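You operate a simulated robot arm through the tools that you are given. There is no shell and no other tool. Be economical: measure what you need, move in short steps, check, and stop when the job is done.

Carry out the task below with a simulated robot arm. There is one attempt and no reset: what you move stays moved.

JOB
Put things in order on the desk. At the end: the clear soap bottle is on the white dates tub; the grey stone pestle stands where the black sink plug stood; the seed jar (marked "LEEK") from the desk stands where the clear soap bottle stood; the black sink plug from the desk stands where the seed jar stood; whatever was shut is shut again. Leave all else as you found it, and nothing knocked over.
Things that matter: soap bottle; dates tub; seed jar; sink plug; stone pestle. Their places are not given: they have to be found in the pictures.

The check looks at the end state, three seconds after you hand in, the way a careful person would. Anything else that was tipped, shoved, dropped, spilled or broken makes it a failure.

ROBOT AND FRAMES
A 6-joint arm with a two-finger parallel gripper, fixed in place. Base frame: the origin is at the foot of the arm, x ahead of it, y to its left, z up; the work surface is at about z = 0. Readings come in m, degrees, newtons and seconds.
With the tool pointing down near the work surface it reaches from about 0.16 to 0.42 m from the base axis. Its first joint turns from -66.0 to 66.0 degrees. Payload 1.57 kg.
The tool frame sits at the grasp point between the pads (the TCP): z along the fingers, y along the line on which they close. The tips reach 0.03 m beyond it. The gripper opens to 0.08 m. The fingers are 0.017 m wide and 0.012 m thick; the gripper's body (0.04 by 0.082 m) begins 0.08 m behind the TCP.
Orientation is that of the tool frame in the base frame, as [roll, pitch, yaw] about the fixed x, y, z axes, in that order (R = Rz(yaw) Ry(pitch) Rx(roll)). With the fingers straight down and closing along the base's y, the tool's x points along the base's -x, its y along +y and its z along -z.

CONTROLS
- The arm moves only by the tool jog_arm. Its argument "rows" is one flat list of numbers, 7 for each row, row after row: the shift along the tool's x, y, z in m, then the turn, a rotation vector about the tool's x, y, z in degrees, then the gripper command, from -1 (shut) to 1 (fully open), values between in proportion. In form: [dx, dy, dz, rx, ry, rz, fingers, dx, dy, dz, rx, ry, rz, fingers, ...]. A call has 1 to 20 rows; each row shifts and turns the commanded pose from where the row before left it, along the tool's axes as they then stand. A row lasts 0.2 s, in which the tool goes at most 0.05 m and 8.6 degrees; a call with a longer step from one row to the next is refused whole, and so is a gripper value outside its range. Where a pose cannot be reached the arm comes as near as it can. A force on the tool above 40 N (or 10 N above the force at the start of the call, whichever is more), or a blocked arm, ends the call early, and 0.2 s more pass. Each finger travels about 0.153 m/s and halts on what it meets, pressing with about 36 N; the grip force reading is that of the motor and also rises with nothing between the fingers. The clock runs only during rows and for 0.2 s after the last one: add rows that do not move to give the fingers time. The reply holds the time, the measured pose of the TCP, the force on the tool along the base axes, the opening and the grip force, in the units named above and with some noise.
- Cameras (640 x 400 px; columns grow to the right, rows downward): "scene" is fixed at [0.052, -0.336, 0.4178]; the picture's right is [0.79, -0.62, 0.00], its down [-0.39, -0.49, -0.78] and it looks along [0.48, 0.61, -0.63] (base axes); focal length 221 px, centre (320, 200). "wrist" rides on the gripper at [0.072, -0.007, -0.122] in the tool frame; the picture's right is [0.09, 1.00, 0.00], its down [-0.84, 0.08, -0.54] and it looks along [-0.54, 0.05, 0.84] (tool axes); focal length 238 px, centre (320, 200).
- capture(camera): a new picture of that camera. It takes no simulated time.
- measure_at(camera, pixels): for up to 12 pixels [column, row] of the newest picture of that camera ("zoom" is the newest enlarged one), the place [x, y, z] in the base frame of the surface seen there, good to about 0.003 m. It takes no simulated time.
- zoom(camera, box): a new picture of the part [left, top, right, bottom] of that camera's present view, enlarged. It takes no simulated time.
- hand_in(): hands the job in; it is judged then, once.

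Keep the steps short. Do not move on a guess: measure, check each grasp and each placing, and mend mistakes. In all there are 80 turns and 38 pictures (those below and enlarged ones count). Leave the gripper open and the arm clear of the work at the hand-in unless told otherwise, and finish with a single line.

The tools are called after "Call:" by a JSON object that holds its "api" and its "payload". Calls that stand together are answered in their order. jog_arm: Moves the arm, as the interface text tells. Its arguments: {"type":"object","properties":{"rows":{"type":"array","items":{"type":"number"}}},"required":["rows"]} The other tools are called the same way: capture (camera) takes a picture; measure_at (camera, pixels) gives the place of the surface under pixels of a picture; zoom (camera, box) takes an enlarged picture of a part of a camera's view; hand_in () hands the job in.

At the start:

```text
time: 0.0
tcp_pos: [0.1893, -0.1294, 0.2896]
orientation: [-179.7, 0.0, -180.0]
wrist_force: [0.2, -0.5, -0.1]
grip_width: 0.0798
grip_force: 0.0
```

scene: 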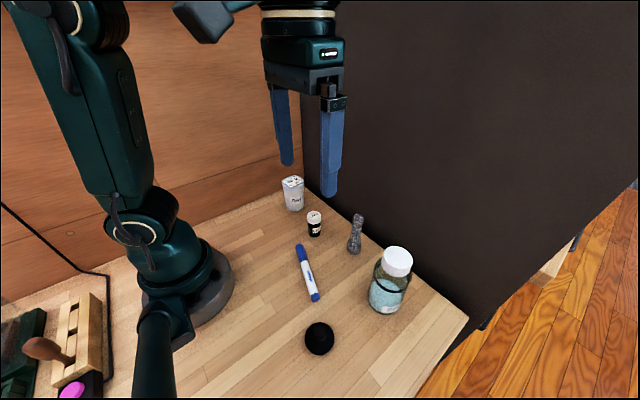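
wrist: 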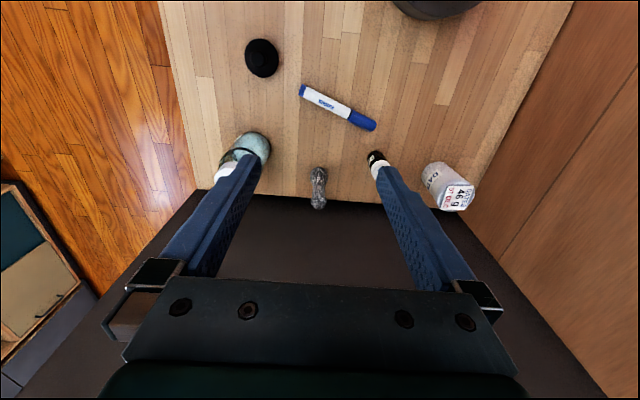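

I see a white tub (293,193), a small jar (315,223), the pestle (355,234), a big clear bottle (390,280) and the black plug (319,339). I'll zoom in on them for detail.

Call:
{"api": "zoom", "payload": {"camera": "scene", "box": [260, 160, 440, 272]}}

Call:
{"api": "zoom", "payload": {"camera": "scene", "box": [280, 230, 480, 360]}}

Call:
{"api": "zoom", "payload": {"camera": "scene", "box": [0, 260, 220, 400]}}

```text
3.56 times, centred on (350, 216) of scene
```

zoom: 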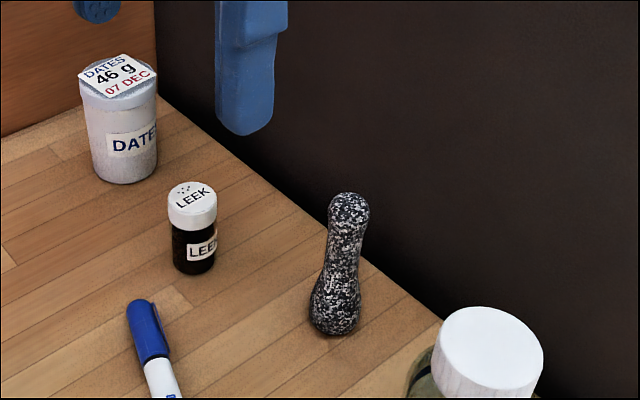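

```text
3.08 times, centred on (380, 295) of scene
```

zoom: 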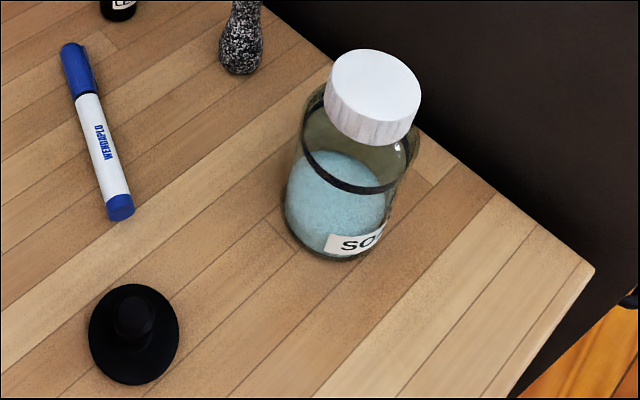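

```text
2.86 times, centred on (110, 330) of scene
```

zoom: 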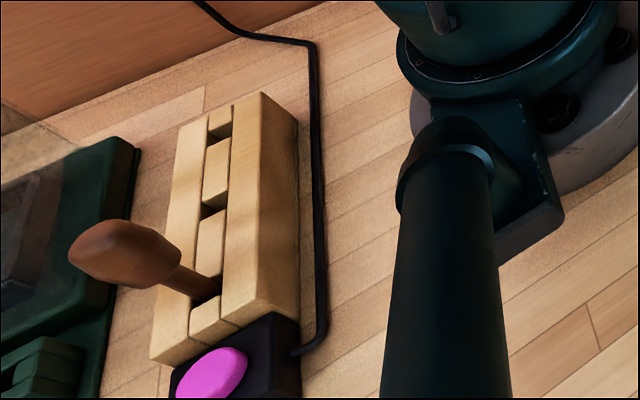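

Next I'll measure the tops, bases and edges of each object, and the dark surface behind the desk.

Call:
{"api": "measure_at", "payload": {"camera": "scene", "pixels": [[293, 180], [294, 209], [284, 195], [303, 195], [314, 215], [314, 236], [357, 217], [354, 252], [397, 262], [385, 311], [319, 330], [319, 353]]}}

Call:
{"api": "measure_at", "payload": {"camera": "scene", "pixels": [[400, 150], [420, 240], [366, 290], [407, 290], [305, 340], [333, 340], [317, 299], [299, 246], [470, 315], [305, 190], [250, 180], [384, 262]]}}

Call:
{"api": "measure_at", "payload": {"camera": "wrist", "pixels": [[456, 197], [430, 185], [262, 45], [319, 172], [318, 203], [375, 155], [225, 170], [260, 145], [300, 196], [300, 240], [304, 91], [370, 125]]}}

```text
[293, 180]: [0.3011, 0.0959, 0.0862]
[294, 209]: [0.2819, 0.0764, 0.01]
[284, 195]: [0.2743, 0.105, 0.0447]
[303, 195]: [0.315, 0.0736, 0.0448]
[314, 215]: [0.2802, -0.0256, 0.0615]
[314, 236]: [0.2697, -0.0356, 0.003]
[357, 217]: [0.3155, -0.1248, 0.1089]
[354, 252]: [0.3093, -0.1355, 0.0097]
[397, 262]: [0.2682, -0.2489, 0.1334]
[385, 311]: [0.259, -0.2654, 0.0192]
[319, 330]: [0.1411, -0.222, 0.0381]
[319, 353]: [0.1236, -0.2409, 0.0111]
```

```text
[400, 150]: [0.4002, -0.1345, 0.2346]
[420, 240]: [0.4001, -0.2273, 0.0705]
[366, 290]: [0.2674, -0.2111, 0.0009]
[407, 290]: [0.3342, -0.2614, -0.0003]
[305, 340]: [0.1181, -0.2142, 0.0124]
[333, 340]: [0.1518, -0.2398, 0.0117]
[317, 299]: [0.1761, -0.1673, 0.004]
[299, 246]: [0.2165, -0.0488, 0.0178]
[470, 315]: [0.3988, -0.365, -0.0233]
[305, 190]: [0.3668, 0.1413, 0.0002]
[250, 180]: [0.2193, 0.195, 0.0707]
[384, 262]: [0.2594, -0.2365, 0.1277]
```

```text
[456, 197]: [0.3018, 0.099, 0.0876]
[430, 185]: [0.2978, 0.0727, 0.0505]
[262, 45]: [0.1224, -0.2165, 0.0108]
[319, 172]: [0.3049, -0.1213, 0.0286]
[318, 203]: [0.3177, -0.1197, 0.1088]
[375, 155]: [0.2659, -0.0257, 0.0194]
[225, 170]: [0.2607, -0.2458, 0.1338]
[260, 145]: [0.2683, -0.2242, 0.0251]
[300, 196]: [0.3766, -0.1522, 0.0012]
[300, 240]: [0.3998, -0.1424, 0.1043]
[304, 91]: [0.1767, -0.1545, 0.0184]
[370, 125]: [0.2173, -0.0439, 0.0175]
```

There are walls at x≈0.40 and y≈0.2, and the tub top is at z≈0.087. I'll refine the bottle's cap and body edges, the tub top edges and the plug knob.

Call:
{"api": "measure_at", "payload": {"camera": "scene", "pixels": [[386, 258], [410, 260], [397, 249], [398, 268], [374, 290], [401, 296], [376, 280], [404, 281], [388, 300], [375, 300], [396, 305], [392, 284]]}}

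Call:
{"api": "measure_at", "payload": {"camera": "scene", "pixels": [[283, 182], [302, 180], [294, 176], [292, 186], [288, 178], [299, 184], [315, 326], [325, 326], [320, 323], [308, 217], [320, 215], [314, 212]]}}

```text
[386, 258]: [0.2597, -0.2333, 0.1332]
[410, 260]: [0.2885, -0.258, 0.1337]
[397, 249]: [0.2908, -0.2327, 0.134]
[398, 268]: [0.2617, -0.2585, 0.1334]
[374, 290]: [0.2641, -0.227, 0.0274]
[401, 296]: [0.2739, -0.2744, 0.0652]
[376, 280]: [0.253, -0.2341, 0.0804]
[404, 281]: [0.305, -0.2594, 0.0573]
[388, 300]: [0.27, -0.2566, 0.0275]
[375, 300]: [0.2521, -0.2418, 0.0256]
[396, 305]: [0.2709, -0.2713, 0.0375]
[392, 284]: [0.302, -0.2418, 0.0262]
```

```text
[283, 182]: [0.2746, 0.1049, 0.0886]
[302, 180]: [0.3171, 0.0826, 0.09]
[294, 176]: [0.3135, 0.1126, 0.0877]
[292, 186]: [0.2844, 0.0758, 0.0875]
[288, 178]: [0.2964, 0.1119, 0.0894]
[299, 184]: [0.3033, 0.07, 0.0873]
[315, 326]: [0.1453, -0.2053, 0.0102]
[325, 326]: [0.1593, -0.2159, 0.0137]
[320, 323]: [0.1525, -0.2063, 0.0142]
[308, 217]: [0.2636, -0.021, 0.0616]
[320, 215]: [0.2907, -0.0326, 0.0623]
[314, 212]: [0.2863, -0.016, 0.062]
```

The cap centre is about (0.2755,-0.2455), top z 0.134, and the body is about 0.06 wide. The tub top centre is about (0.298,0.093). I'll move above the bottle.

Call:
{"api": "jog_arm", "payload": {"rows": [-0.0172, -0.0232, 0.014, 0, 0, 0, 1, -0.0172, -0.0232, 0.014, 0, 0, 0, 1, -0.0172, -0.0232, 0.014, 0, 0, 0, 1, -0.0172, -0.0232, 0.014, 0, 0, 0, 1, -0.0172, -0.0232, 0.014, 0, 0, 0, 1, 0, 0, 0, 0, 0, 0, 1]}}

Call:
{"api": "capture", "payload": {"camera": "wrist"}}

```text
time: 1.4
tcp_pos: [0.2678, -0.2417, 0.2149]
orientation: [-180.0, 0.0, -180.0]
wrist_force: [0.4, -0.7, -0.2]
grip_width: 0.0803
grip_force: 0.1
out of reach, approached as far as the arm can: row 5
```

```text
32 pictures are left
```

wrist: 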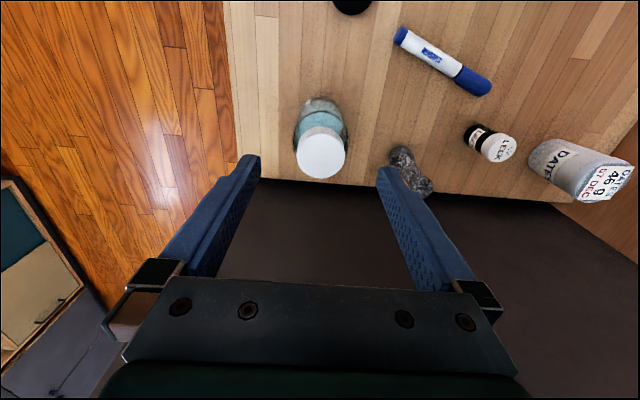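

The arm stopped short at this height: x 0.268 where I wanted 0.2755. The bottle is centred between the fingers, so I'll lower a little and re-read.

Call:
{"api": "jog_arm", "payload": {"rows": [0, 0, 0.025, 0, 0, 0, 1, 0, 0, 0.025, 0, 0, 0, 1, 0, 0, 0, 0, 0, 0, 1]}}

```text
time: 2.2
tcp_pos: [0.2665, -0.2418, 0.1654]
orientation: [-179.8, 0.1, -180.0]
wrist_force: [0.0, -0.3, 0.3]
grip_width: 0.0799
grip_force: 0.1
```

Now I'll correct x and y over the bottle, then lower to z≈0.07 around the body.

Call:
{"api": "jog_arm", "payload": {"rows": [-0.009, -0.0037, 0, 0, 0, 0, 1, 0, 0, 0.025, 0, 0, 0, 1, 0, 0, 0.025, 0, 0, 0, 1, 0, 0, 0.025, 0, 0, 0, 1, 0, 0, 0.02, 0, 0, 0, 1, 0, 0, 0, 0, 0, 0, 1]}}

Call:
{"api": "capture", "payload": {"camera": "wrist"}}

```text
time: 3.6
tcp_pos: [0.2759, -0.2446, 0.0694]
orientation: [-179.8, 0.1, -179.9]
wrist_force: [-0.8, -0.4, -1.0]
grip_width: 0.0802
grip_force: 0.0
```

```text
31 pictures are left
```

wrist: 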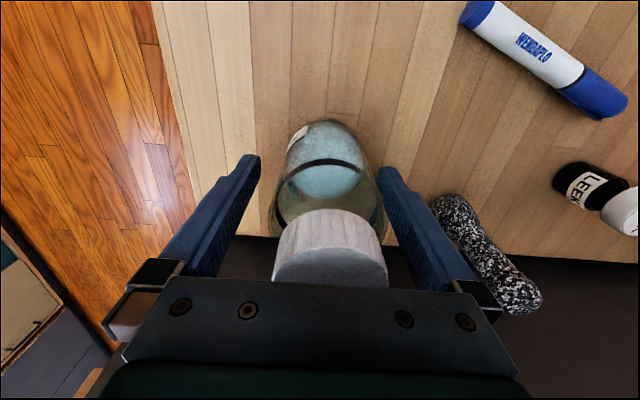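

The bottle is centred between the pads. I'll close the gripper.

Call:
{"api": "jog_arm", "payload": {"rows": [0, 0, 0, 0, 0, 0, 0.6, 0, 0, 0, 0, 0, 0, 0.3, 0, 0, 0, 0, 0, 0, -0.2, 0, 0, 0, 0, 0, 0, -0.2]}}

```text
time: 4.6
tcp_pos: [0.2753, -0.2449, 0.0692]
orientation: [-179.8, -0.1, -179.9]
wrist_force: [-0.2, 0.4, 0.0]
grip_width: 0.0606
grip_force: 36.0
```

The grip is on the body at width 0.0606 m. I'll lift 3 cm to test it.

Call:
{"api": "jog_arm", "payload": {"rows": [0, 0, -0.015, 0, 0, 0, -0.2, 0, 0, -0.015, 0, 0, 0, -0.2, 0, 0, 0, 0, 0, 0, -0.2]}}

Call:
{"api": "capture", "payload": {"camera": "scene"}}

```text
time: 5.4
tcp_pos: [0.273, -0.2438, 0.0998]
orientation: [-179.8, 0.1, -179.9]
wrist_force: [0.2, 0.6, -1.5]
grip_width: 0.0606
grip_force: 36.0
```

```text
30 pictures are left
```

scene: 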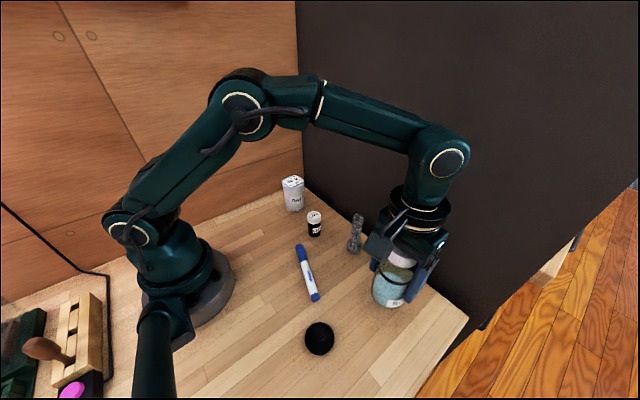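

The bottle is held well clear of the desk. I'll pull in and up, sweep left at z≈0.20, and stop short of the tub.

Call:
{"api": "jog_arm", "payload": {"rows": [0.0125, 0, -0.025, 0, 0, 0, -0.2, 0.0125, 0, -0.025, 0, 0, 0, -0.2, 0.0125, 0, -0.025, 0, 0, 0, -0.2, 0.0125, 0, -0.025, 0, 0, 0, -0.2, 0, 0.0337, 0, 0, 0, 0, -0.2, 0, 0.0337, 0, 0, 0, 0, -0.2, 0, 0.0337, 0, 0, 0, 0, -0.2, 0, 0.0337, 0, 0, 0, 0, -0.2, 0, 0.0337, 0, 0, 0, 0, -0.2, 0, 0.0337, 0, 0, 0, 0, -0.2, 0, 0.0337, 0, 0, 0, 0, -0.2, 0, 0.0337, 0, 0, 0, 0, -0.2, 0, 0.0337, 0, 0, 0, 0, -0.2, 0, 0.0337, 0, 0, 0, 0, -0.2, 0, 0, 0, 0, 0, 0, -0.2]}}

Call:
{"api": "capture", "payload": {"camera": "wrist"}}

```text
time: 8.6
tcp_pos: [0.2256, 0.0913, 0.1973]
orientation: [-179.8, 0.0, -180.0]
wrist_force: [0.2, 0.4, -0.8]
grip_width: 0.0603
grip_force: 36.6
```

```text
29 pictures are left
```

wrist: 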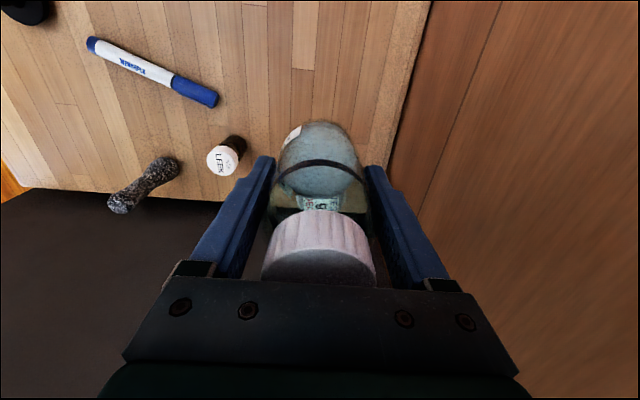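

The view shows the tub's label through the bottle, lined up with it. I'll move out over the tub, staying at z 0.197.

Call:
{"api": "jog_arm", "payload": {"rows": [-0.0241, 0.0005, 0, 0, 0, 0, -0.2, -0.0241, 0.0005, 0, 0, 0, 0, -0.2, -0.0241, 0.0005, 0, 0, 0, 0, -0.2, 0, 0, 0, 0, 0, 0, -0.2]}}

Call:
{"api": "zoom", "payload": {"camera": "scene", "box": [230, 120, 358, 200]}}

```text
time: 9.6
tcp_pos: [0.2974, 0.0931, 0.1995]
orientation: [-179.8, 0.0, -179.9]
wrist_force: [-0.9, -0.5, -1.9]
grip_width: 0.0599
grip_force: 35.9
```

```text
5.00 times, centred on (294, 160) of scene
```

zoom: 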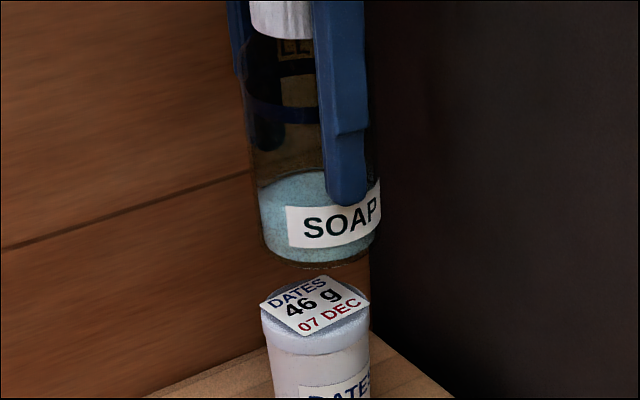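

The alignment looks right. I'll measure the lid rim and bottle bottom edge more finely in this zoom.

Call:
{"api": "measure_at", "payload": {"camera": "zoom", "pixels": [[263, 320], [367, 316], [315, 352], [275, 337], [352, 340], [315, 305], [318, 262], [265, 238], [376, 235]]}}

```text
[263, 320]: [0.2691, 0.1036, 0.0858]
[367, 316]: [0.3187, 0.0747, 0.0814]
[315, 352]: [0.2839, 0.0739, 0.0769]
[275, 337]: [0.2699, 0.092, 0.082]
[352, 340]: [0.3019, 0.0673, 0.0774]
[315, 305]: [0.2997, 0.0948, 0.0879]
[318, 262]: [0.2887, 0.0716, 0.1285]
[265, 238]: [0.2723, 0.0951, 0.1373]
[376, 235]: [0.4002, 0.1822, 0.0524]
```

The TCP at (0.2974,0.0931) matches the tub centre. I'll lower; contact should come at TCP z≈0.157, so this call stops just above it.

Call:
{"api": "jog_arm", "payload": {"rows": [0, 0, 0.015, 0, 0, 0, -0.2, 0, 0, 0.015, 0, 0, 0, -0.2, 0, 0, 0.008, 0, 0, 0, -0.2, 0, 0, 0, 0, 0, 0, -0.2]}}

Call:
{"api": "zoom", "payload": {"camera": "scene", "box": [230, 140, 358, 220]}}

```text
time: 10.6
tcp_pos: [0.2979, 0.0935, 0.162]
orientation: [-179.9, 0.0, -179.8]
wrist_force: [0.0, -0.1, -1.1]
grip_width: 0.06
grip_force: 36.0
```

```text
5.00 times, centred on (294, 180) of scene
```

zoom: 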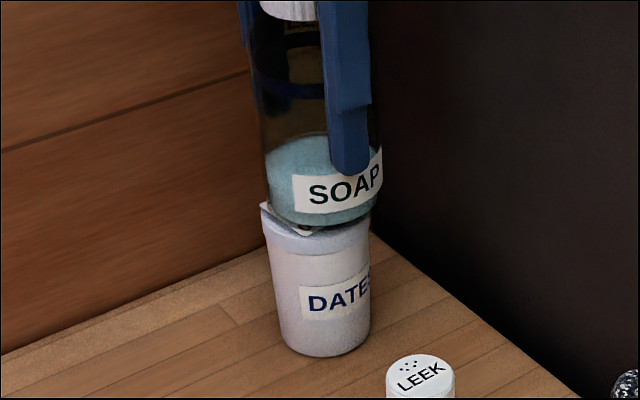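

The bottle sits about 3 mm to the right of the tub's axis, roughly 6 zoomed px. I'll shift by (-0.003,+0.002) and lower in small steps to contact.

Call:
{"api": "jog_arm", "payload": {"rows": [0.003, 0.002, 0, 0, 0, 0, -0.2, 0, 0, 0.002, 0, 0, 0, -0.2, 0, 0, 0.001, 0, 0, 0, -0.2, 0, 0, 0.001, 0, 0, 0, -0.2]}}

```text
time: 11.6
tcp_pos: [0.295, 0.0956, 0.1578]
orientation: [-179.9, 0.1, -179.8]
wrist_force: [-1.2, -0.4, 8.2]
grip_width: 0.0602
grip_force: 35.8
```

The z force is 8 N, so the bottle rests on the lid. I'll open slowly and look.

Call:
{"api": "jog_arm", "payload": {"rows": [0, 0, -0.0005, 0, 0, 0, 0.45, 0, 0, 0, 0, 0, 0, 0.6, 0, 0, 0, 0, 0, 0, 0.9, 0, 0, 0, 0, 0, 0, 0.9]}}

Call:
{"api": "zoom", "payload": {"camera": "scene", "box": [230, 140, 358, 220]}}

```text
time: 12.6
tcp_pos: [0.2947, 0.0951, 0.1567]
orientation: [-179.8, 0.1, -180.0]
wrist_force: [0.4, -0.4, 0.6]
grip_width: 0.076
grip_force: 0.1
```

```text
5.00 times, centred on (294, 180) of scene
```

zoom: 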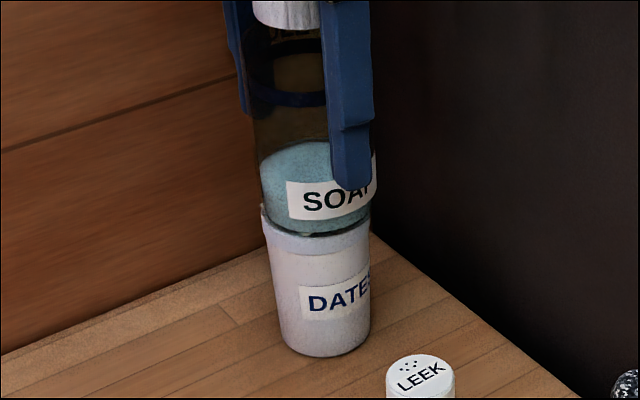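

The bottle is standing centred on the tub. The fingers straddle it along y, so I'll back straight out toward the base (-x).

Call:
{"api": "jog_arm", "payload": {"rows": [0, 0, 0, 0, 0, 0, 1, 0.02, 0, 0, 0, 0, 0, 1, 0.02, 0, 0, 0, 0, 0, 1, 0.025, 0, 0, 0, 0, 0, 1, 0.025, 0, 0, 0, 0, 0, 1, 0, 0, 0, 0, 0, 0, 1]}}

Call:
{"api": "capture", "payload": {"camera": "scene"}}

Call:
{"api": "capture", "payload": {"camera": "wrist"}}

```text
time: 14.0
tcp_pos: [0.2051, 0.096, 0.157]
orientation: [-179.8, -0.1, -179.9]
wrist_force: [-1.0, -0.4, 0.6]
grip_width: 0.0802
grip_force: 0.0
```

```text
25 pictures are left
```

scene: 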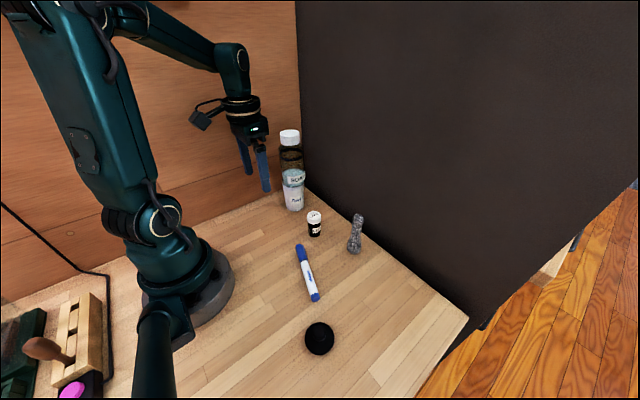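

```text
24 pictures are left
```

wrist: 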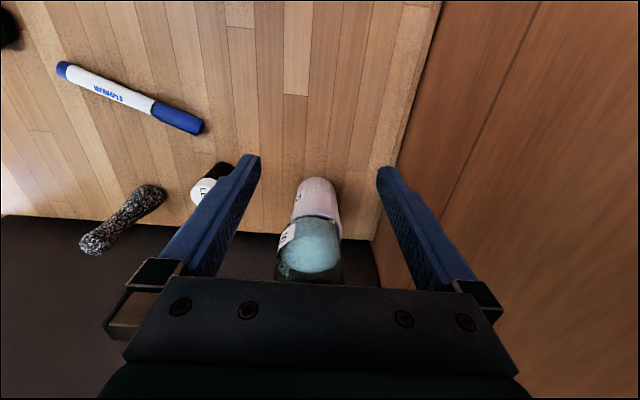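

The stack stands well. Next are the jar, pestle and plug, so I'll zoom to get their exact centres.

Call:
{"api": "zoom", "payload": {"camera": "scene", "box": [290, 203, 376, 257]}}

Call:
{"api": "measure_at", "payload": {"camera": "zoom", "pixels": [[130, 110], [225, 110], [178, 70], [178, 140]]}}

```text
7.41 times, centred on (333, 230) of scene
```

zoom: 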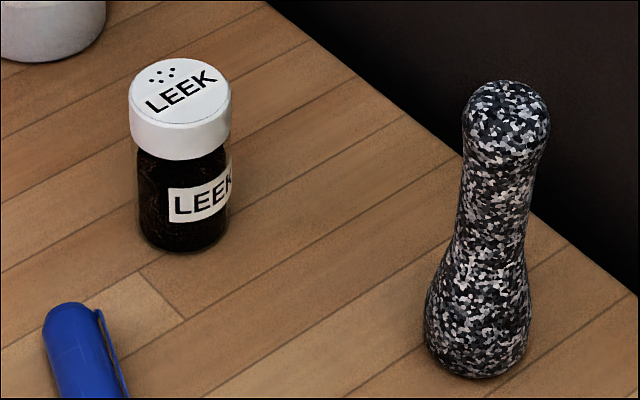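

```text
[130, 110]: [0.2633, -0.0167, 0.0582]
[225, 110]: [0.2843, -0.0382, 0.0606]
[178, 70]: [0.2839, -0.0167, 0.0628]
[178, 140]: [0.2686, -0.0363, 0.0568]
```

Call:
{"api": "measure_at", "payload": {"camera": "zoom", "pixels": [[135, 95], [227, 92], [182, 61], [180, 120], [182, 92], [505, 90], [470, 125], [545, 120], [505, 115], [430, 335], [528, 335], [480, 375]]}}

Call:
{"api": "zoom", "payload": {"camera": "scene", "box": [287, 312, 351, 352]}}

Call:
{"api": "measure_at", "payload": {"camera": "zoom", "pixels": [[320, 170], [320, 200], [270, 170], [365, 170], [185, 280], [455, 280], [320, 395], [320, 110]]}}

```text
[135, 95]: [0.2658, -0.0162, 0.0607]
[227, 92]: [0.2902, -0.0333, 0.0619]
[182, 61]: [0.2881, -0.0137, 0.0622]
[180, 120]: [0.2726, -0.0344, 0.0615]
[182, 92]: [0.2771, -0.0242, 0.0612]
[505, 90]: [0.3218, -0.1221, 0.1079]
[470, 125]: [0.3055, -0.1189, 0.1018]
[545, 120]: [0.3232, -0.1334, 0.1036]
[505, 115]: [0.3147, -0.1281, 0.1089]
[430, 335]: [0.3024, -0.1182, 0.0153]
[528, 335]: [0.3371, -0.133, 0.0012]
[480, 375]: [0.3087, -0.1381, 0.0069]
```

```text
10.00 times, centred on (319, 332) of scene
```

zoom: 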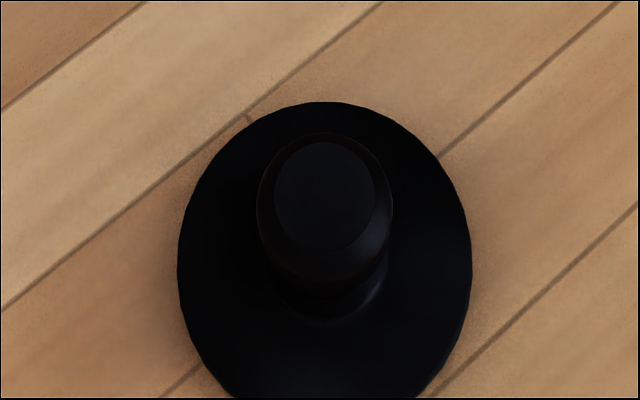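

```text
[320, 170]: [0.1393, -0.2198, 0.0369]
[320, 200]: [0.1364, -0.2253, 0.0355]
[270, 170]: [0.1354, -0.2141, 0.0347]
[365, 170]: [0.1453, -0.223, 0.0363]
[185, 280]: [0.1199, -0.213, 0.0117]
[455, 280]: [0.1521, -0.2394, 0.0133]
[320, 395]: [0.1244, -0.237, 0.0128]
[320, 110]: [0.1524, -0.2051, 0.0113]
```

Jar centre is about (0.279,-0.0245), pestle about (0.314,-0.127), plug about (0.137,-0.224) with its knob top at z 0.037. I'll move above the jar.

Call:
{"api": "jog_arm", "payload": {"rows": [0, -0.0402, 0, 0, 0, 0, 1, 0, -0.0402, 0, 0, 0, 0, 1, 0, -0.0402, 0, 0, 0, 0, 1, -0.0246, 0, 0, 0, 0, 0, 1, -0.0246, 0, 0, 0, 0, 0, 1, -0.0246, 0, 0, 0, 0, 0, 1, 0, 0, 0.025, 0, 0, 0, 1, 0, 0, 0.027, 0, 0, 0, 1, 0, 0, 0, 0, 0, 0, 1]}}

Call:
{"api": "capture", "payload": {"camera": "wrist"}}

```text
time: 16.0
tcp_pos: [0.2782, -0.0263, 0.1042]
orientation: [-179.9, 0.0, -179.9]
wrist_force: [0.9, 0.3, 0.1]
grip_width: 0.08
grip_force: 0.1
```

```text
21 pictures are left
```

wrist: 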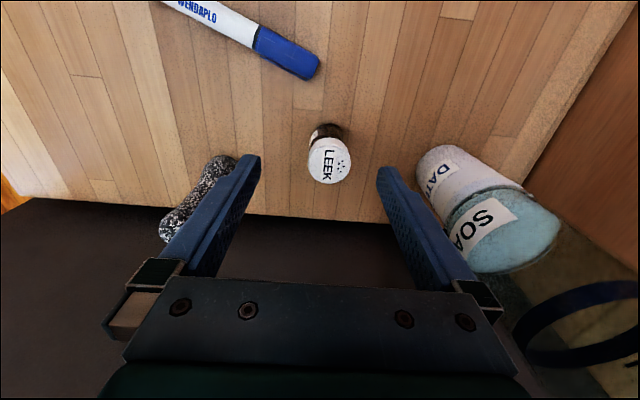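

Call:
{"api": "measure_at", "payload": {"camera": "wrist", "pixels": [[311, 160], [348, 160], [330, 180], [330, 142], [330, 160]]}}

```text
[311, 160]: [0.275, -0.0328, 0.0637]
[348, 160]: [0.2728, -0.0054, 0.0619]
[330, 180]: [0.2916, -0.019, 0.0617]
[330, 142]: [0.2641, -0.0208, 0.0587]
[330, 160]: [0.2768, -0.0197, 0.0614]
```

The wrist view puts the jar centre at about (0.278,-0.020). I'll shift +6 mm in y and lower to z≈0.042.

Call:
{"api": "jog_arm", "payload": {"rows": [0, 0.006, 0, 0, 0, 0, 1, 0, 0, 0.02, 0, 0, 0, 1, 0, 0, 0.02, 0, 0, 0, 1, 0, 0, 0.022, 0, 0, 0, 1, 0, 0, 0, 0, 0, 0, 1]}}

Call:
{"api": "capture", "payload": {"camera": "wrist"}}

```text
time: 17.2
tcp_pos: [0.2782, -0.0179, 0.0425]
orientation: [-179.8, -0.1, -179.9]
wrist_force: [-1.2, -0.4, -0.2]
grip_width: 0.0799
grip_force: 0.0
```

```text
20 pictures are left
```

wrist: 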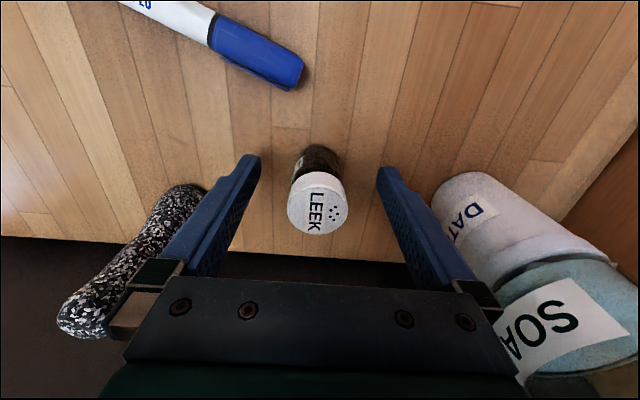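

The jar is well centred between the fingers. I'll shift 2 mm and close.

Call:
{"api": "jog_arm", "payload": {"rows": [0, -0.002, 0, 0, 0, 0, 0.5, 0, 0, 0, 0, 0, 0, 0, 0, 0, 0, 0, 0, 0, -0.5, 0, 0, 0, 0, 0, 0, -0.7, 0, 0, 0, 0, 0, 0, -0.7]}}

```text
time: 18.4
tcp_pos: [0.2788, -0.0193, 0.0442]
orientation: [-179.8, 0.0, 180.0]
wrist_force: [-0.3, -0.4, -0.5]
grip_width: 0.0314
grip_force: 35.9
```

Gripped at width 0.031. I'll lift, pull in, sweep right and stop above the bottle's old spot.

Call:
{"api": "jog_arm", "payload": {"rows": [0, 0, -0.02, 0, 0, 0, -0.7, 0, 0, -0.025, 0, 0, 0, -0.7, 0, 0, -0.03, 0, 0, 0, -0.7, 0.02, 0, 0, 0, 0, 0, -0.7, 0.02, 0, 0, 0, 0, 0, -0.7, 0.02, 0, 0, 0, 0, 0, -0.7, 0, -0.0377, 0, 0, 0, 0, -0.7, 0, -0.0377, 0, 0, 0, 0, -0.7, 0, -0.0377, 0, 0, 0, 0, -0.7, 0, -0.0377, 0, 0, 0, 0, -0.7, 0, -0.0377, 0, 0, 0, 0, -0.7, 0, -0.0377, 0, 0, 0, 0, -0.7, -0.0188, 0, 0, 0, 0, 0, -0.7, -0.0188, 0, 0, 0, 0, 0, -0.7, -0.0188, 0, 0, 0, 0, 0, -0.7, 0, 0, 0, 0, 0, 0, -0.7]}}

Call:
{"api": "capture", "payload": {"camera": "scene"}}

```text
time: 21.8
tcp_pos: [0.2765, -0.2477, 0.1197]
orientation: [-179.9, 0.1, -179.9]
wrist_force: [0.0, -0.1, -1.1]
grip_width: 0.031
grip_force: 36.2
```

```text
19 pictures are left
```

scene: 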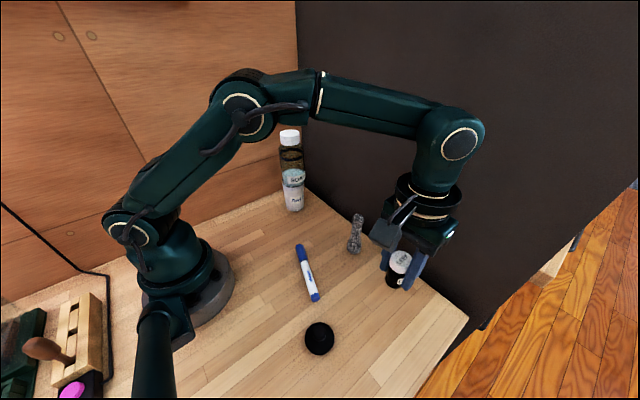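

The jar is held upright. I'll lower 0.066, leaving a few mm, then feel for contact in small steps.

Call:
{"api": "jog_arm", "payload": {"rows": [0, 0.0018, 0.025, 0, 0, 0, -0.7, 0, 0, 0.025, 0, 0, 0, -0.7, 0, 0, 0.018, 0, 0, 0, -0.7, 0, 0, 0.003, 0, 0, 0, -0.7, 0, 0, 0.002, 0, 0, 0, -0.7, 0, 0, 0.001, 0, 0, 0, -0.7, 0, 0, 0, 0, 0, 0, -0.7]}}

```text
time: 23.4
tcp_pos: [0.278, -0.245, 0.0451]
orientation: [-179.9, 0.0, -179.9]
wrist_force: [0.5, 0.8, -0.8]
grip_width: 0.0311
grip_force: 36.3
```

No contact force yet, so I'll go down in 1 mm steps.

Call:
{"api": "jog_arm", "payload": {"rows": [0, 0, 0.001, 0, 0, 0, -0.7, 0, 0, 0.001, 0, 0, 0, -0.7, 0, 0, 0, 0, 0, 0, -0.7]}}

```text
time: 24.2
tcp_pos: [0.276, -0.2448, 0.0441]
orientation: [-179.8, 0.0, -179.9]
wrist_force: [1.8, 1.1, 5.0]
grip_width: 0.0309
grip_force: 35.4
```

Contact at 5 N. I'll release, then rise straight up.

Call:
{"api": "jog_arm", "payload": {"rows": [0, 0, 0, 0, 0, 0, -0.1, 0, 0, 0, 0, 0, 0, 0.4, 0, 0, 0, 0, 0, 0, 1, 0, 0, 0, 0, 0, 0, 1, 0, 0, -0.025, 0, 0, 0, 1, 0, 0, -0.025, 0, 0, 0, 1, 0, 0, -0.02, 0, 0, 0, 1, 0, 0, 0, 0, 0, 0, 1]}}

Call:
{"api": "capture", "payload": {"camera": "wrist"}}

```text
time: 26.0
tcp_pos: [0.2749, -0.2443, 0.1141]
orientation: [-179.8, 0.0, -180.0]
wrist_force: [0.0, -0.7, 0.2]
grip_width: 0.08
grip_force: 0.1
```

```text
18 pictures are left
```

wrist: 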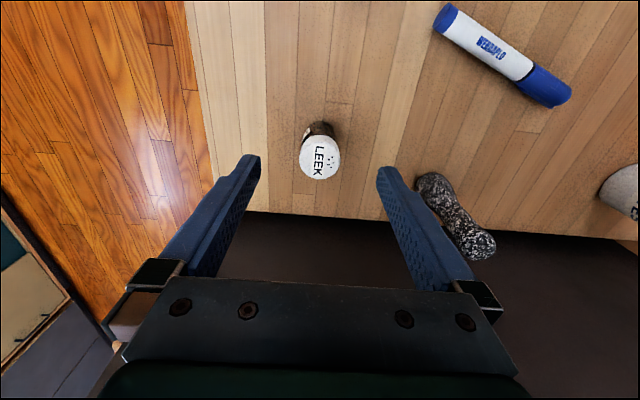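

The jar stands upright. Next I'll move above the plug at z≈0.11.

Call:
{"api": "jog_arm", "payload": {"rows": [0.0345, 0.005, 0, 0, 0, 0, 1, 0.0345, 0.005, 0, 0, 0, 0, 1, 0.0345, 0.005, 0, 0, 0, 0, 1, 0.0345, 0.005, 0, 0, 0, 0, 1, 0, 0, 0, 0, 0, 0, 1]}}

Call:
{"api": "capture", "payload": {"camera": "wrist"}}

```text
time: 27.2
tcp_pos: [0.1372, -0.2252, 0.1132]
orientation: [-179.8, 0.2, -180.0]
wrist_force: [0.3, -0.1, 0.4]
grip_width: 0.0801
grip_force: 0.0
```

```text
17 pictures are left
```

wrist: 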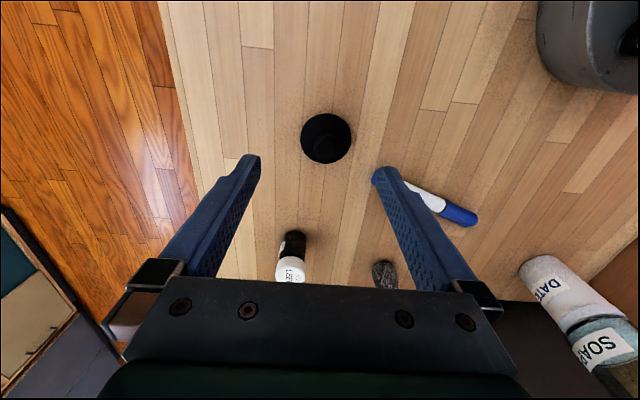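

Call:
{"api": "zoom", "payload": {"camera": "wrist", "box": [278, 109, 374, 169]}}

Call:
{"api": "measure_at", "payload": {"camera": "zoom", "pixels": [[160, 200], [480, 200], [320, 40], [320, 350], [320, 250], [260, 250], [380, 250], [320, 200], [320, 290]]}}

```text
6.67 times, centred on (326, 139) of wrist
```

zoom: 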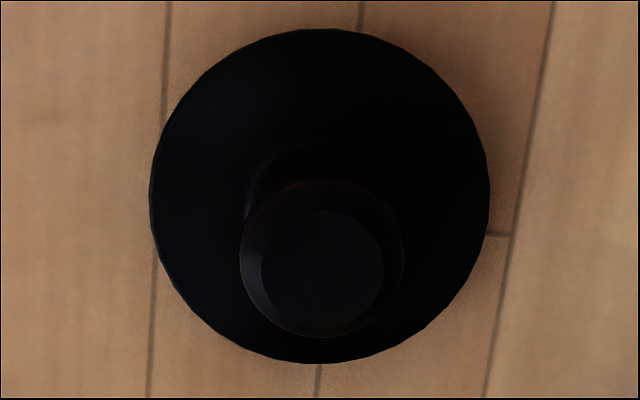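

```text
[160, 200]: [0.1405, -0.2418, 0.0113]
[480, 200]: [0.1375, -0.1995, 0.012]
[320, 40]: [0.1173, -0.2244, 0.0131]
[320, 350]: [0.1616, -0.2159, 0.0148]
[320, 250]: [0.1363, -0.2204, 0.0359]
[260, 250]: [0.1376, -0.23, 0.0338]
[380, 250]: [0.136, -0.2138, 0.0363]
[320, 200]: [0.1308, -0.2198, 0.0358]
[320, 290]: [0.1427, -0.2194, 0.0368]
```

Plug centre is about (0.1385,-0.2205). I'll shift to it and lower to z≈0.047, so the tips stop just above the flange.

Call:
{"api": "jog_arm", "payload": {"rows": [-0.0013, 0.0045, 0, 0, 0, 0, 0.5, 0, 0, 0.025, 0, 0, 0, 0.5, 0, 0, 0.025, 0, 0, 0, 0.5, 0, 0, 0.016, 0, 0, 0, 0.5, 0, 0, 0, 0, 0, 0, 0.5]}}

Call:
{"api": "capture", "payload": {"camera": "wrist"}}

```text
time: 28.4
tcp_pos: [0.1402, -0.2208, 0.0456]
orientation: [-179.8, 0.0, -179.8]
wrist_force: [0.3, 0.1, -0.4]
grip_width: 0.06
grip_force: 0.0
```

```text
15 pictures are left
```

wrist: 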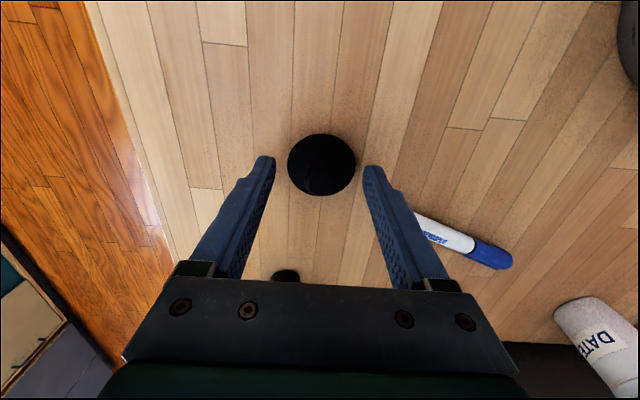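

The plug is centred. I'll rise 1.5 mm for flange clearance and close on the knob.

Call:
{"api": "jog_arm", "payload": {"rows": [0.001, 0, -0.0015, 0, 0, 0, 0.2, 0, 0, 0, 0, 0, 0, -0.2, 0, 0, 0, 0, 0, 0, -0.6, 0, 0, 0, 0, 0, 0, -0.9, 0, 0, 0, 0, 0, 0, -0.9]}}

```text
time: 29.6
tcp_pos: [0.1393, -0.2211, 0.0473]
orientation: [-179.8, -0.1, -179.9]
wrist_force: [-0.1, -0.6, 1.3]
grip_width: 0.0194
grip_force: 33.7
```

Gripped at 0.0194. I'll lift 4 cm and look.

Call:
{"api": "jog_arm", "payload": {"rows": [0, 0, -0.01, 0, 0, 0, -0.9, 0, 0, -0.03, 0, 0, 0, -0.9, 0, 0, -0.02, 0, 0, 0, -0.9, 0, 0, 0, 0, 0, 0, -0.9]}}

Call:
{"api": "zoom", "payload": {"camera": "scene", "box": [240, 240, 400, 340]}}

```text
time: 30.6
tcp_pos: [0.1383, -0.2194, 0.1079]
orientation: [-179.9, -0.1, -180.0]
wrist_force: [-1.1, -0.4, -0.1]
grip_width: 0.0195
grip_force: 33.1
```

```text
4.00 times, centred on (320, 290) of scene
```

zoom: 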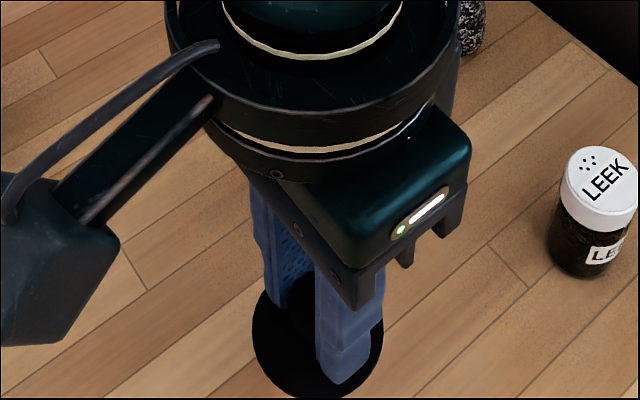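

The plug is held level. I'll carry it straight to above the jar's old spot at (0.278,-0.0195).

Call:
{"api": "jog_arm", "payload": {"rows": [-0.02, 0.0286, 0, 0, 0, 0, -0.9, -0.02, 0.0286, 0, 0, 0, 0, -0.9, -0.02, 0.0286, 0, 0, 0, 0, -0.9, -0.02, 0.0286, 0, 0, 0, 0, -0.9, -0.02, 0.0286, 0, 0, 0, 0, -0.9, -0.02, 0.0286, 0, 0, 0, 0, -0.9, -0.02, 0.0286, 0, 0, 0, 0, -0.9, 0, 0, 0, 0, 0, 0, -0.9]}}

```text
time: 32.4
tcp_pos: [0.2802, -0.0194, 0.1061]
orientation: [-179.8, 0.0, -179.9]
wrist_force: [1.7, 0.3, -0.5]
grip_width: 0.0194
grip_force: 33.5
```

I'm in position. I'll lower to near contact.

Call:
{"api": "jog_arm", "payload": {"rows": [0.0015, 0, 0.025, 0, 0, 0, -0.9, 0, 0, 0.025, 0, 0, 0, -0.9, 0, 0, 0.006, 0, 0, 0, -0.9, 0, 0, 0.002, 0, 0, 0, -0.9, 0, 0, 0, 0, 0, 0, -0.9]}}

```text
time: 33.6
tcp_pos: [0.2766, -0.0201, 0.0494]
orientation: [-179.8, 0.0, -179.9]
wrist_force: [0.3, -0.4, -0.1]
grip_width: 0.0193
grip_force: 33.4
```

Not touching yet, so I'll go down in 1 mm steps.

Call:
{"api": "jog_arm", "payload": {"rows": [0, 0, 0.001, 0, 0, 0, -0.9, 0, 0, 0.001, 0, 0, 0, -0.9, 0, 0, 0, 0, 0, 0, -0.9]}}

```text
time: 34.4
tcp_pos: [0.277, -0.0196, 0.0474]
orientation: [-179.9, 0.1, -179.9]
wrist_force: [-3.0, 1.1, 16.3]
grip_width: 0.0194
grip_force: 33.5
```

Contact. I'll release gently and rise.

Call:
{"api": "jog_arm", "payload": {"rows": [0, 0, -0.0005, 0, 0, 0, -0.4, 0, 0, 0, 0, 0, 0, 0, 0, 0, 0, 0, 0, 0, 0.5, 0, 0, 0, 0, 0, 0, 0.5, 0, 0, -0.025, 0, 0, 0, 0.5, 0, 0, -0.035, 0, 0, 0, 0.5, 0, 0, -0.04, 0, 0, 0, 1, 0, 0, 0, 0, 0, 0, 1]}}

Call:
{"api": "capture", "payload": {"camera": "wrist"}}

```text
time: 36.2
tcp_pos: [0.2771, -0.0193, 0.1481]
orientation: [-179.8, 0.0, -179.9]
wrist_force: [-0.5, 0.1, -0.6]
grip_width: 0.0802
grip_force: 0.1
```

```text
13 pictures are left
```

wrist: 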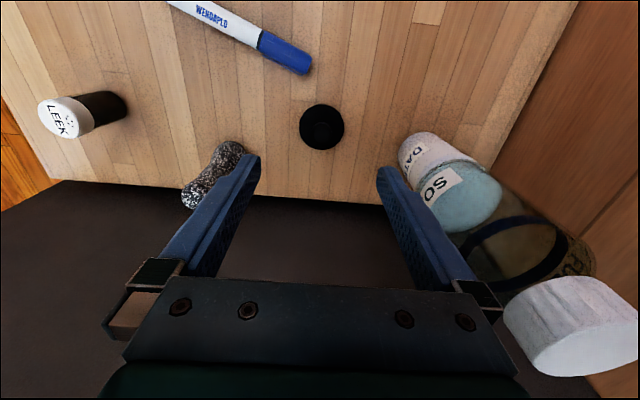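

The plug stands in the jar's old place. Next is the pestle at about (0.314,-0.127), top z 0.109. I'll move above it with the tips at about z 0.13.

Call:
{"api": "jog_arm", "payload": {"rows": [0, 0, -0.015, 0, 0, 0, 1, 0, -0.036, 0, 0, 0, 0, 1, 0, -0.036, 0, 0, 0, 0, 1, 0, -0.0345, 0, 0, 0, 0, 1, -0.018, 0, 0, 0, 0, 0, 1, -0.018, 0, 0, 0, 0, 0, 1, 0, 0, 0, 0, 0, 0, 1]}}

Call:
{"api": "capture", "payload": {"camera": "wrist"}}

Call:
{"api": "measure_at", "payload": {"camera": "wrist", "pixels": [[320, 180], [320, 190], [320, 170], [310, 182], [330, 182], [320, 135], [320, 145], [305, 140], [335, 140]]}}

```text
time: 37.8
tcp_pos: [0.3124, -0.1284, 0.1639]
orientation: [-180.0, 0.0, -179.9]
wrist_force: [-0.1, 1.0, -0.5]
grip_width: 0.0801
grip_force: 0.1
```

```text
12 pictures are left
```

wrist: 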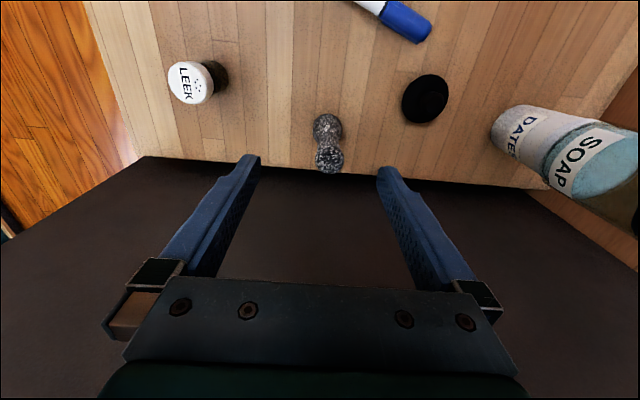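

```text
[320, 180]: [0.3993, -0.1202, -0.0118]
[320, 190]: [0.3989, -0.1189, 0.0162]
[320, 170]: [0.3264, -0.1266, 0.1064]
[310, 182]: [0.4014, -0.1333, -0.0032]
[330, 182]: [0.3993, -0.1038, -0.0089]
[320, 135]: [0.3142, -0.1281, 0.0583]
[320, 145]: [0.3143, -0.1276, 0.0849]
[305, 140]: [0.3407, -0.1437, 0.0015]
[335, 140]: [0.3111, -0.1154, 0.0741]
```

Call:
{"api": "measure_at", "payload": {"camera": "wrist", "pixels": [[329, 150], [329, 160], [329, 170], [318, 160], [340, 160], [328, 120], [316, 128], [339, 128]]}}

```text
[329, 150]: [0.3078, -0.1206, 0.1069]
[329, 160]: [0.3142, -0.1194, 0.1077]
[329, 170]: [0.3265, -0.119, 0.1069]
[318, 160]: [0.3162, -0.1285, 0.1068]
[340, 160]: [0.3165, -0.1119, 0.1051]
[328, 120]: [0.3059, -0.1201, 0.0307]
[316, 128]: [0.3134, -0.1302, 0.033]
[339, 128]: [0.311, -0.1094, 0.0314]
```

Pestle axis is about (0.316,-0.120). I'll shift +8 mm y and +4 mm x, then lower to z≈0.08.

Call:
{"api": "jog_arm", "payload": {"rows": [-0.004, 0.008, 0, 0, 0, 0, 1, 0, 0, 0.025, 0, 0, 0, 1, 0, 0, 0.025, 0, 0, 0, 1, 0, 0, 0.025, 0, 0, 0, 1, 0, 0, 0.01, 0, 0, 0, 1, 0, 0, 0, 0, 0, 0, 1]}}

Call:
{"api": "capture", "payload": {"camera": "wrist"}}

```text
time: 39.2
tcp_pos: [0.3173, -0.1193, 0.0785]
orientation: [-179.8, 0.0, -179.9]
wrist_force: [0.2, -0.8, -0.4]
grip_width: 0.0798
grip_force: 0.0
```

```text
11 pictures are left
```

wrist: 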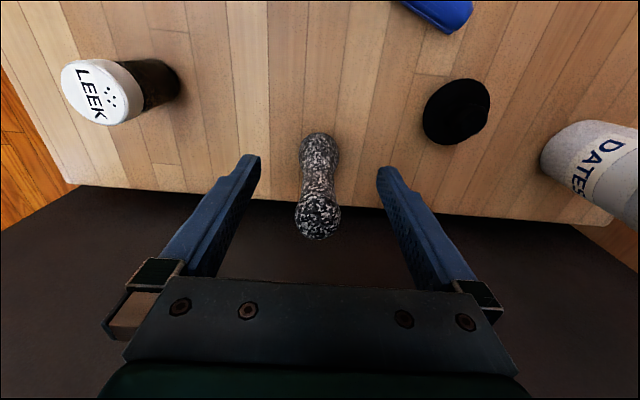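

Centred. I'll close on the pestle.

Call:
{"api": "jog_arm", "payload": {"rows": [0, 0, 0, 0, 0, 0, 0.4, 0, 0, 0, 0, 0, 0, 0, 0, 0, 0, 0, 0, 0, -0.4, 0, 0, 0, 0, 0, 0, -0.9, 0, 0, 0, 0, 0, 0, -0.9]}}

```text
time: 40.4
tcp_pos: [0.3181, -0.119, 0.0785]
orientation: [-179.7, 0.0, -179.9]
wrist_force: [0.4, -0.5, -0.8]
grip_width: 0.0224
grip_force: 35.4
```

Width is 0.0224. I'll lift 3 cm and check that it hangs straight.

Call:
{"api": "jog_arm", "payload": {"rows": [0, 0, -0.01, 0, 0, 0, -0.9, 0, 0, -0.02, 0, 0, 0, -0.9, 0, 0, 0, 0, 0, 0, -0.9]}}

Call:
{"api": "zoom", "payload": {"camera": "scene", "box": [280, 180, 440, 280]}}

```text
time: 41.2
tcp_pos: [0.3172, -0.1178, 0.1091]
orientation: [-179.8, 0.0, -180.0]
wrist_force: [-0.4, 0.5, -2.1]
grip_width: 0.0227
grip_force: 35.3
```

```text
4.00 times, centred on (360, 230) of scene
```

zoom: 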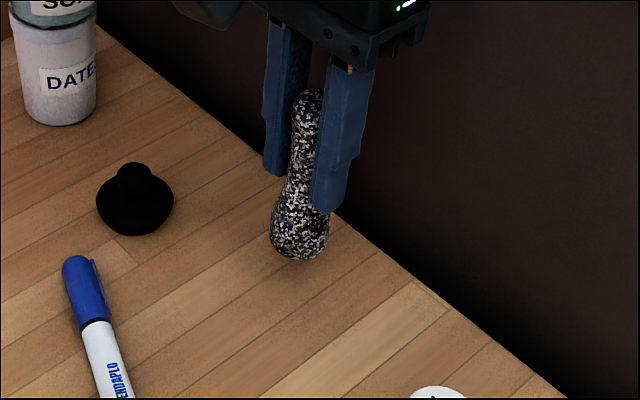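

It hangs straight. I'll raise it a bit and carry it to above the plug's old spot at (0.139,-0.221).

Call:
{"api": "jog_arm", "payload": {"rows": [0, 0, -0.025, 0, 0, 0, -0.9, 0.0254, -0.0147, 0, 0, 0, 0, -0.9, 0.0254, -0.0147, 0, 0, 0, 0, -0.9, 0.0254, -0.0147, 0, 0, 0, 0, -0.9, 0.0254, -0.0147, 0, 0, 0, 0, -0.9, 0.0254, -0.0147, 0, 0, 0, 0, -0.9, 0.0254, -0.0147, 0, 0, 0, 0, -0.9, 0.0254, -0.0147, 0, 0, 0, 0, -0.9, 0, 0, 0, 0, 0, 0, -0.9]}}

```text
time: 43.2
tcp_pos: [0.1399, -0.222, 0.1339]
orientation: [-180.0, 0.0, -179.9]
wrist_force: [0.1, -0.7, -2.9]
grip_width: 0.0224
grip_force: 35.4
```

I'm above the spot. I'll lower to near contact, expected at TCP z≈0.0785.

Call:
{"api": "jog_arm", "payload": {"rows": [0, 0.001, 0.025, 0, 0, 0, -0.9, 0, 0, 0.02, 0, 0, 0, -0.9, 0, 0, 0.006, 0, 0, 0, -0.9, 0, 0, 0.002, 0, 0, 0, -0.9, 0, 0, 0, 0, 0, 0, -0.9]}}

Call:
{"api": "zoom", "payload": {"camera": "scene", "box": [240, 260, 400, 360]}}

```text
time: 44.4
tcp_pos: [0.1393, -0.2184, 0.08]
orientation: [-179.8, -0.1, -179.9]
wrist_force: [0.6, -0.3, -2.8]
grip_width: 0.0224
grip_force: 34.6
```

```text
4.00 times, centred on (320, 310) of scene
```

zoom: 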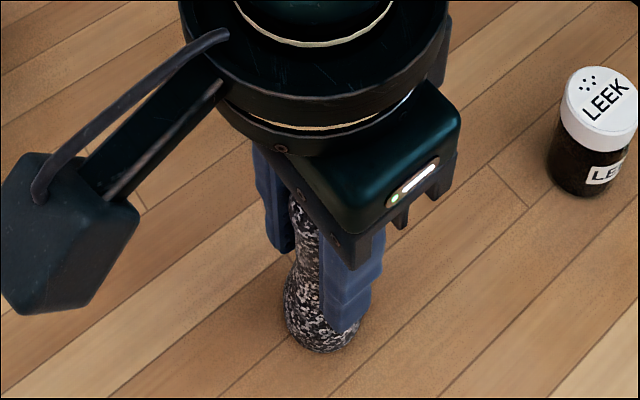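

Upright and almost down. I'll finish in 1 mm steps.

Call:
{"api": "jog_arm", "payload": {"rows": [0, -0.001, 0.001, 0, 0, 0, -0.9, 0, 0, 0.001, 0, 0, 0, -0.9, 0, 0, 0, 0, 0, 0, -0.9]}}

```text
time: 45.2
tcp_pos: [0.1395, -0.2212, 0.0783]
orientation: [-179.8, 0.1, -179.9]
wrist_force: [0.6, 1.5, 8.4]
grip_width: 0.0224
grip_force: 34.5
```

Contact. I'll release slowly and rise straight up until the tips are clear of the pestle's top.

Call:
{"api": "jog_arm", "payload": {"rows": [0, 0, 0, 0, 0, 0, -0.35, 0, 0, 0, 0, 0, 0, -0.1, 0, 0, 0, 0, 0, 0, 0.5, 0, 0, 0, 0, 0, 0, 1, 0, 0, -0.02, 0, 0, 0, 1, 0, 0, -0.03, 0, 0, 0, 1, 0, 0, -0.04, 0, 0, 0, 1, 0, 0, -0.03, 0, 0, 0, 1, 0, 0, 0, 0, 0, 0, 1]}}

Call:
{"api": "capture", "payload": {"camera": "wrist"}}

```text
time: 47.2
tcp_pos: [0.1387, -0.2209, 0.1985]
orientation: [-179.7, 0.0, -179.9]
wrist_force: [-0.2, 1.0, -0.1]
grip_width: 0.0802
grip_force: 0.1
```

```text
8 pictures are left
```

wrist: 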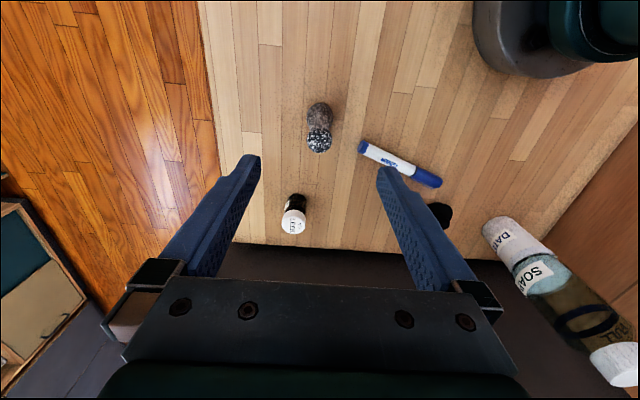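

The pestle stands. I'll move up and back to the starting pose, clear of everything, and take a final look.

Call:
{"api": "jog_arm", "payload": {"rows": [0, 0, -0.045, 0, 0, 0, 1, 0, 0, -0.045, 0, 0, 0, 1, -0.0167, 0.03, 0, 0, 0, 0, 1, -0.0167, 0.03, 0, 0, 0, 0, 1, -0.0167, 0.031, 0, 0, 0, 0, 1, 0, 0, 0, 0, 0, 0, 1]}}

Call:
{"api": "capture", "payload": {"camera": "scene"}}

Call:
{"api": "zoom", "payload": {"camera": "scene", "box": [240, 110, 432, 230]}}

Call:
{"api": "zoom", "payload": {"camera": "scene", "box": [260, 220, 452, 340]}}

```text
time: 48.6
tcp_pos: [0.1872, -0.1309, 0.2877]
orientation: [-179.8, 0.0, -179.8]
wrist_force: [0.7, -0.3, 0.0]
grip_width: 0.08
grip_force: 0.1
```

```text
7 pictures are left
```

scene: 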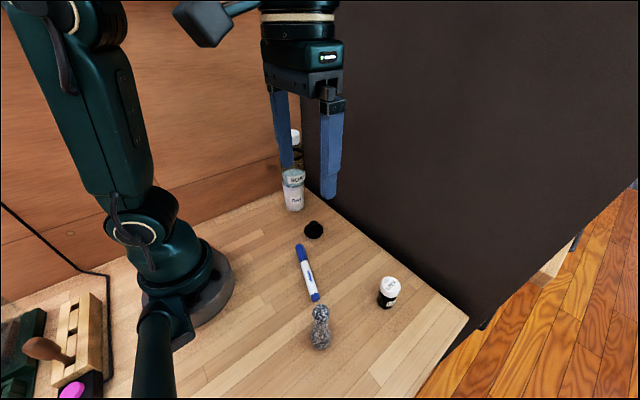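

```text
3.33 times, centred on (336, 170) of scene
```

zoom: 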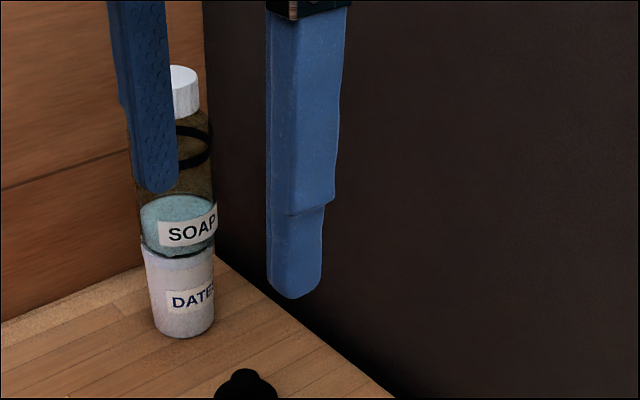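

```text
3.33 times, centred on (356, 280) of scene
```

zoom: 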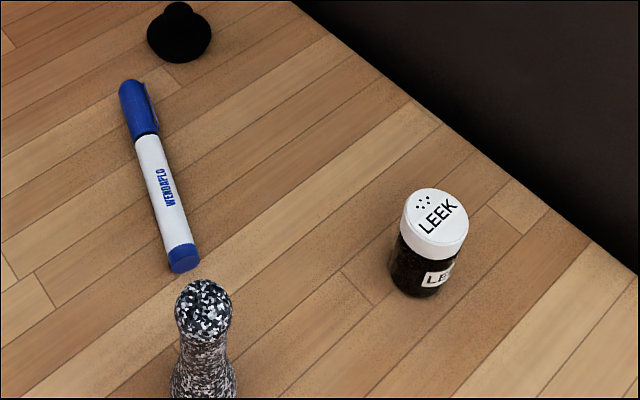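

The bottle is on the tub, the jar, plug and pestle are in their new places, and the marker hasn't moved. The gripper is open and clear, so I'll hand in.

Call:
{"api": "hand_in", "payload": {}}

```text
The job is handed in.
```

Job handed in: the soap bottle is on the dates tub, the seed jar is where the bottle stood, the sink plug is where the jar stood, and the pestle is where the plug stood; all are upright and nothing else was moved.
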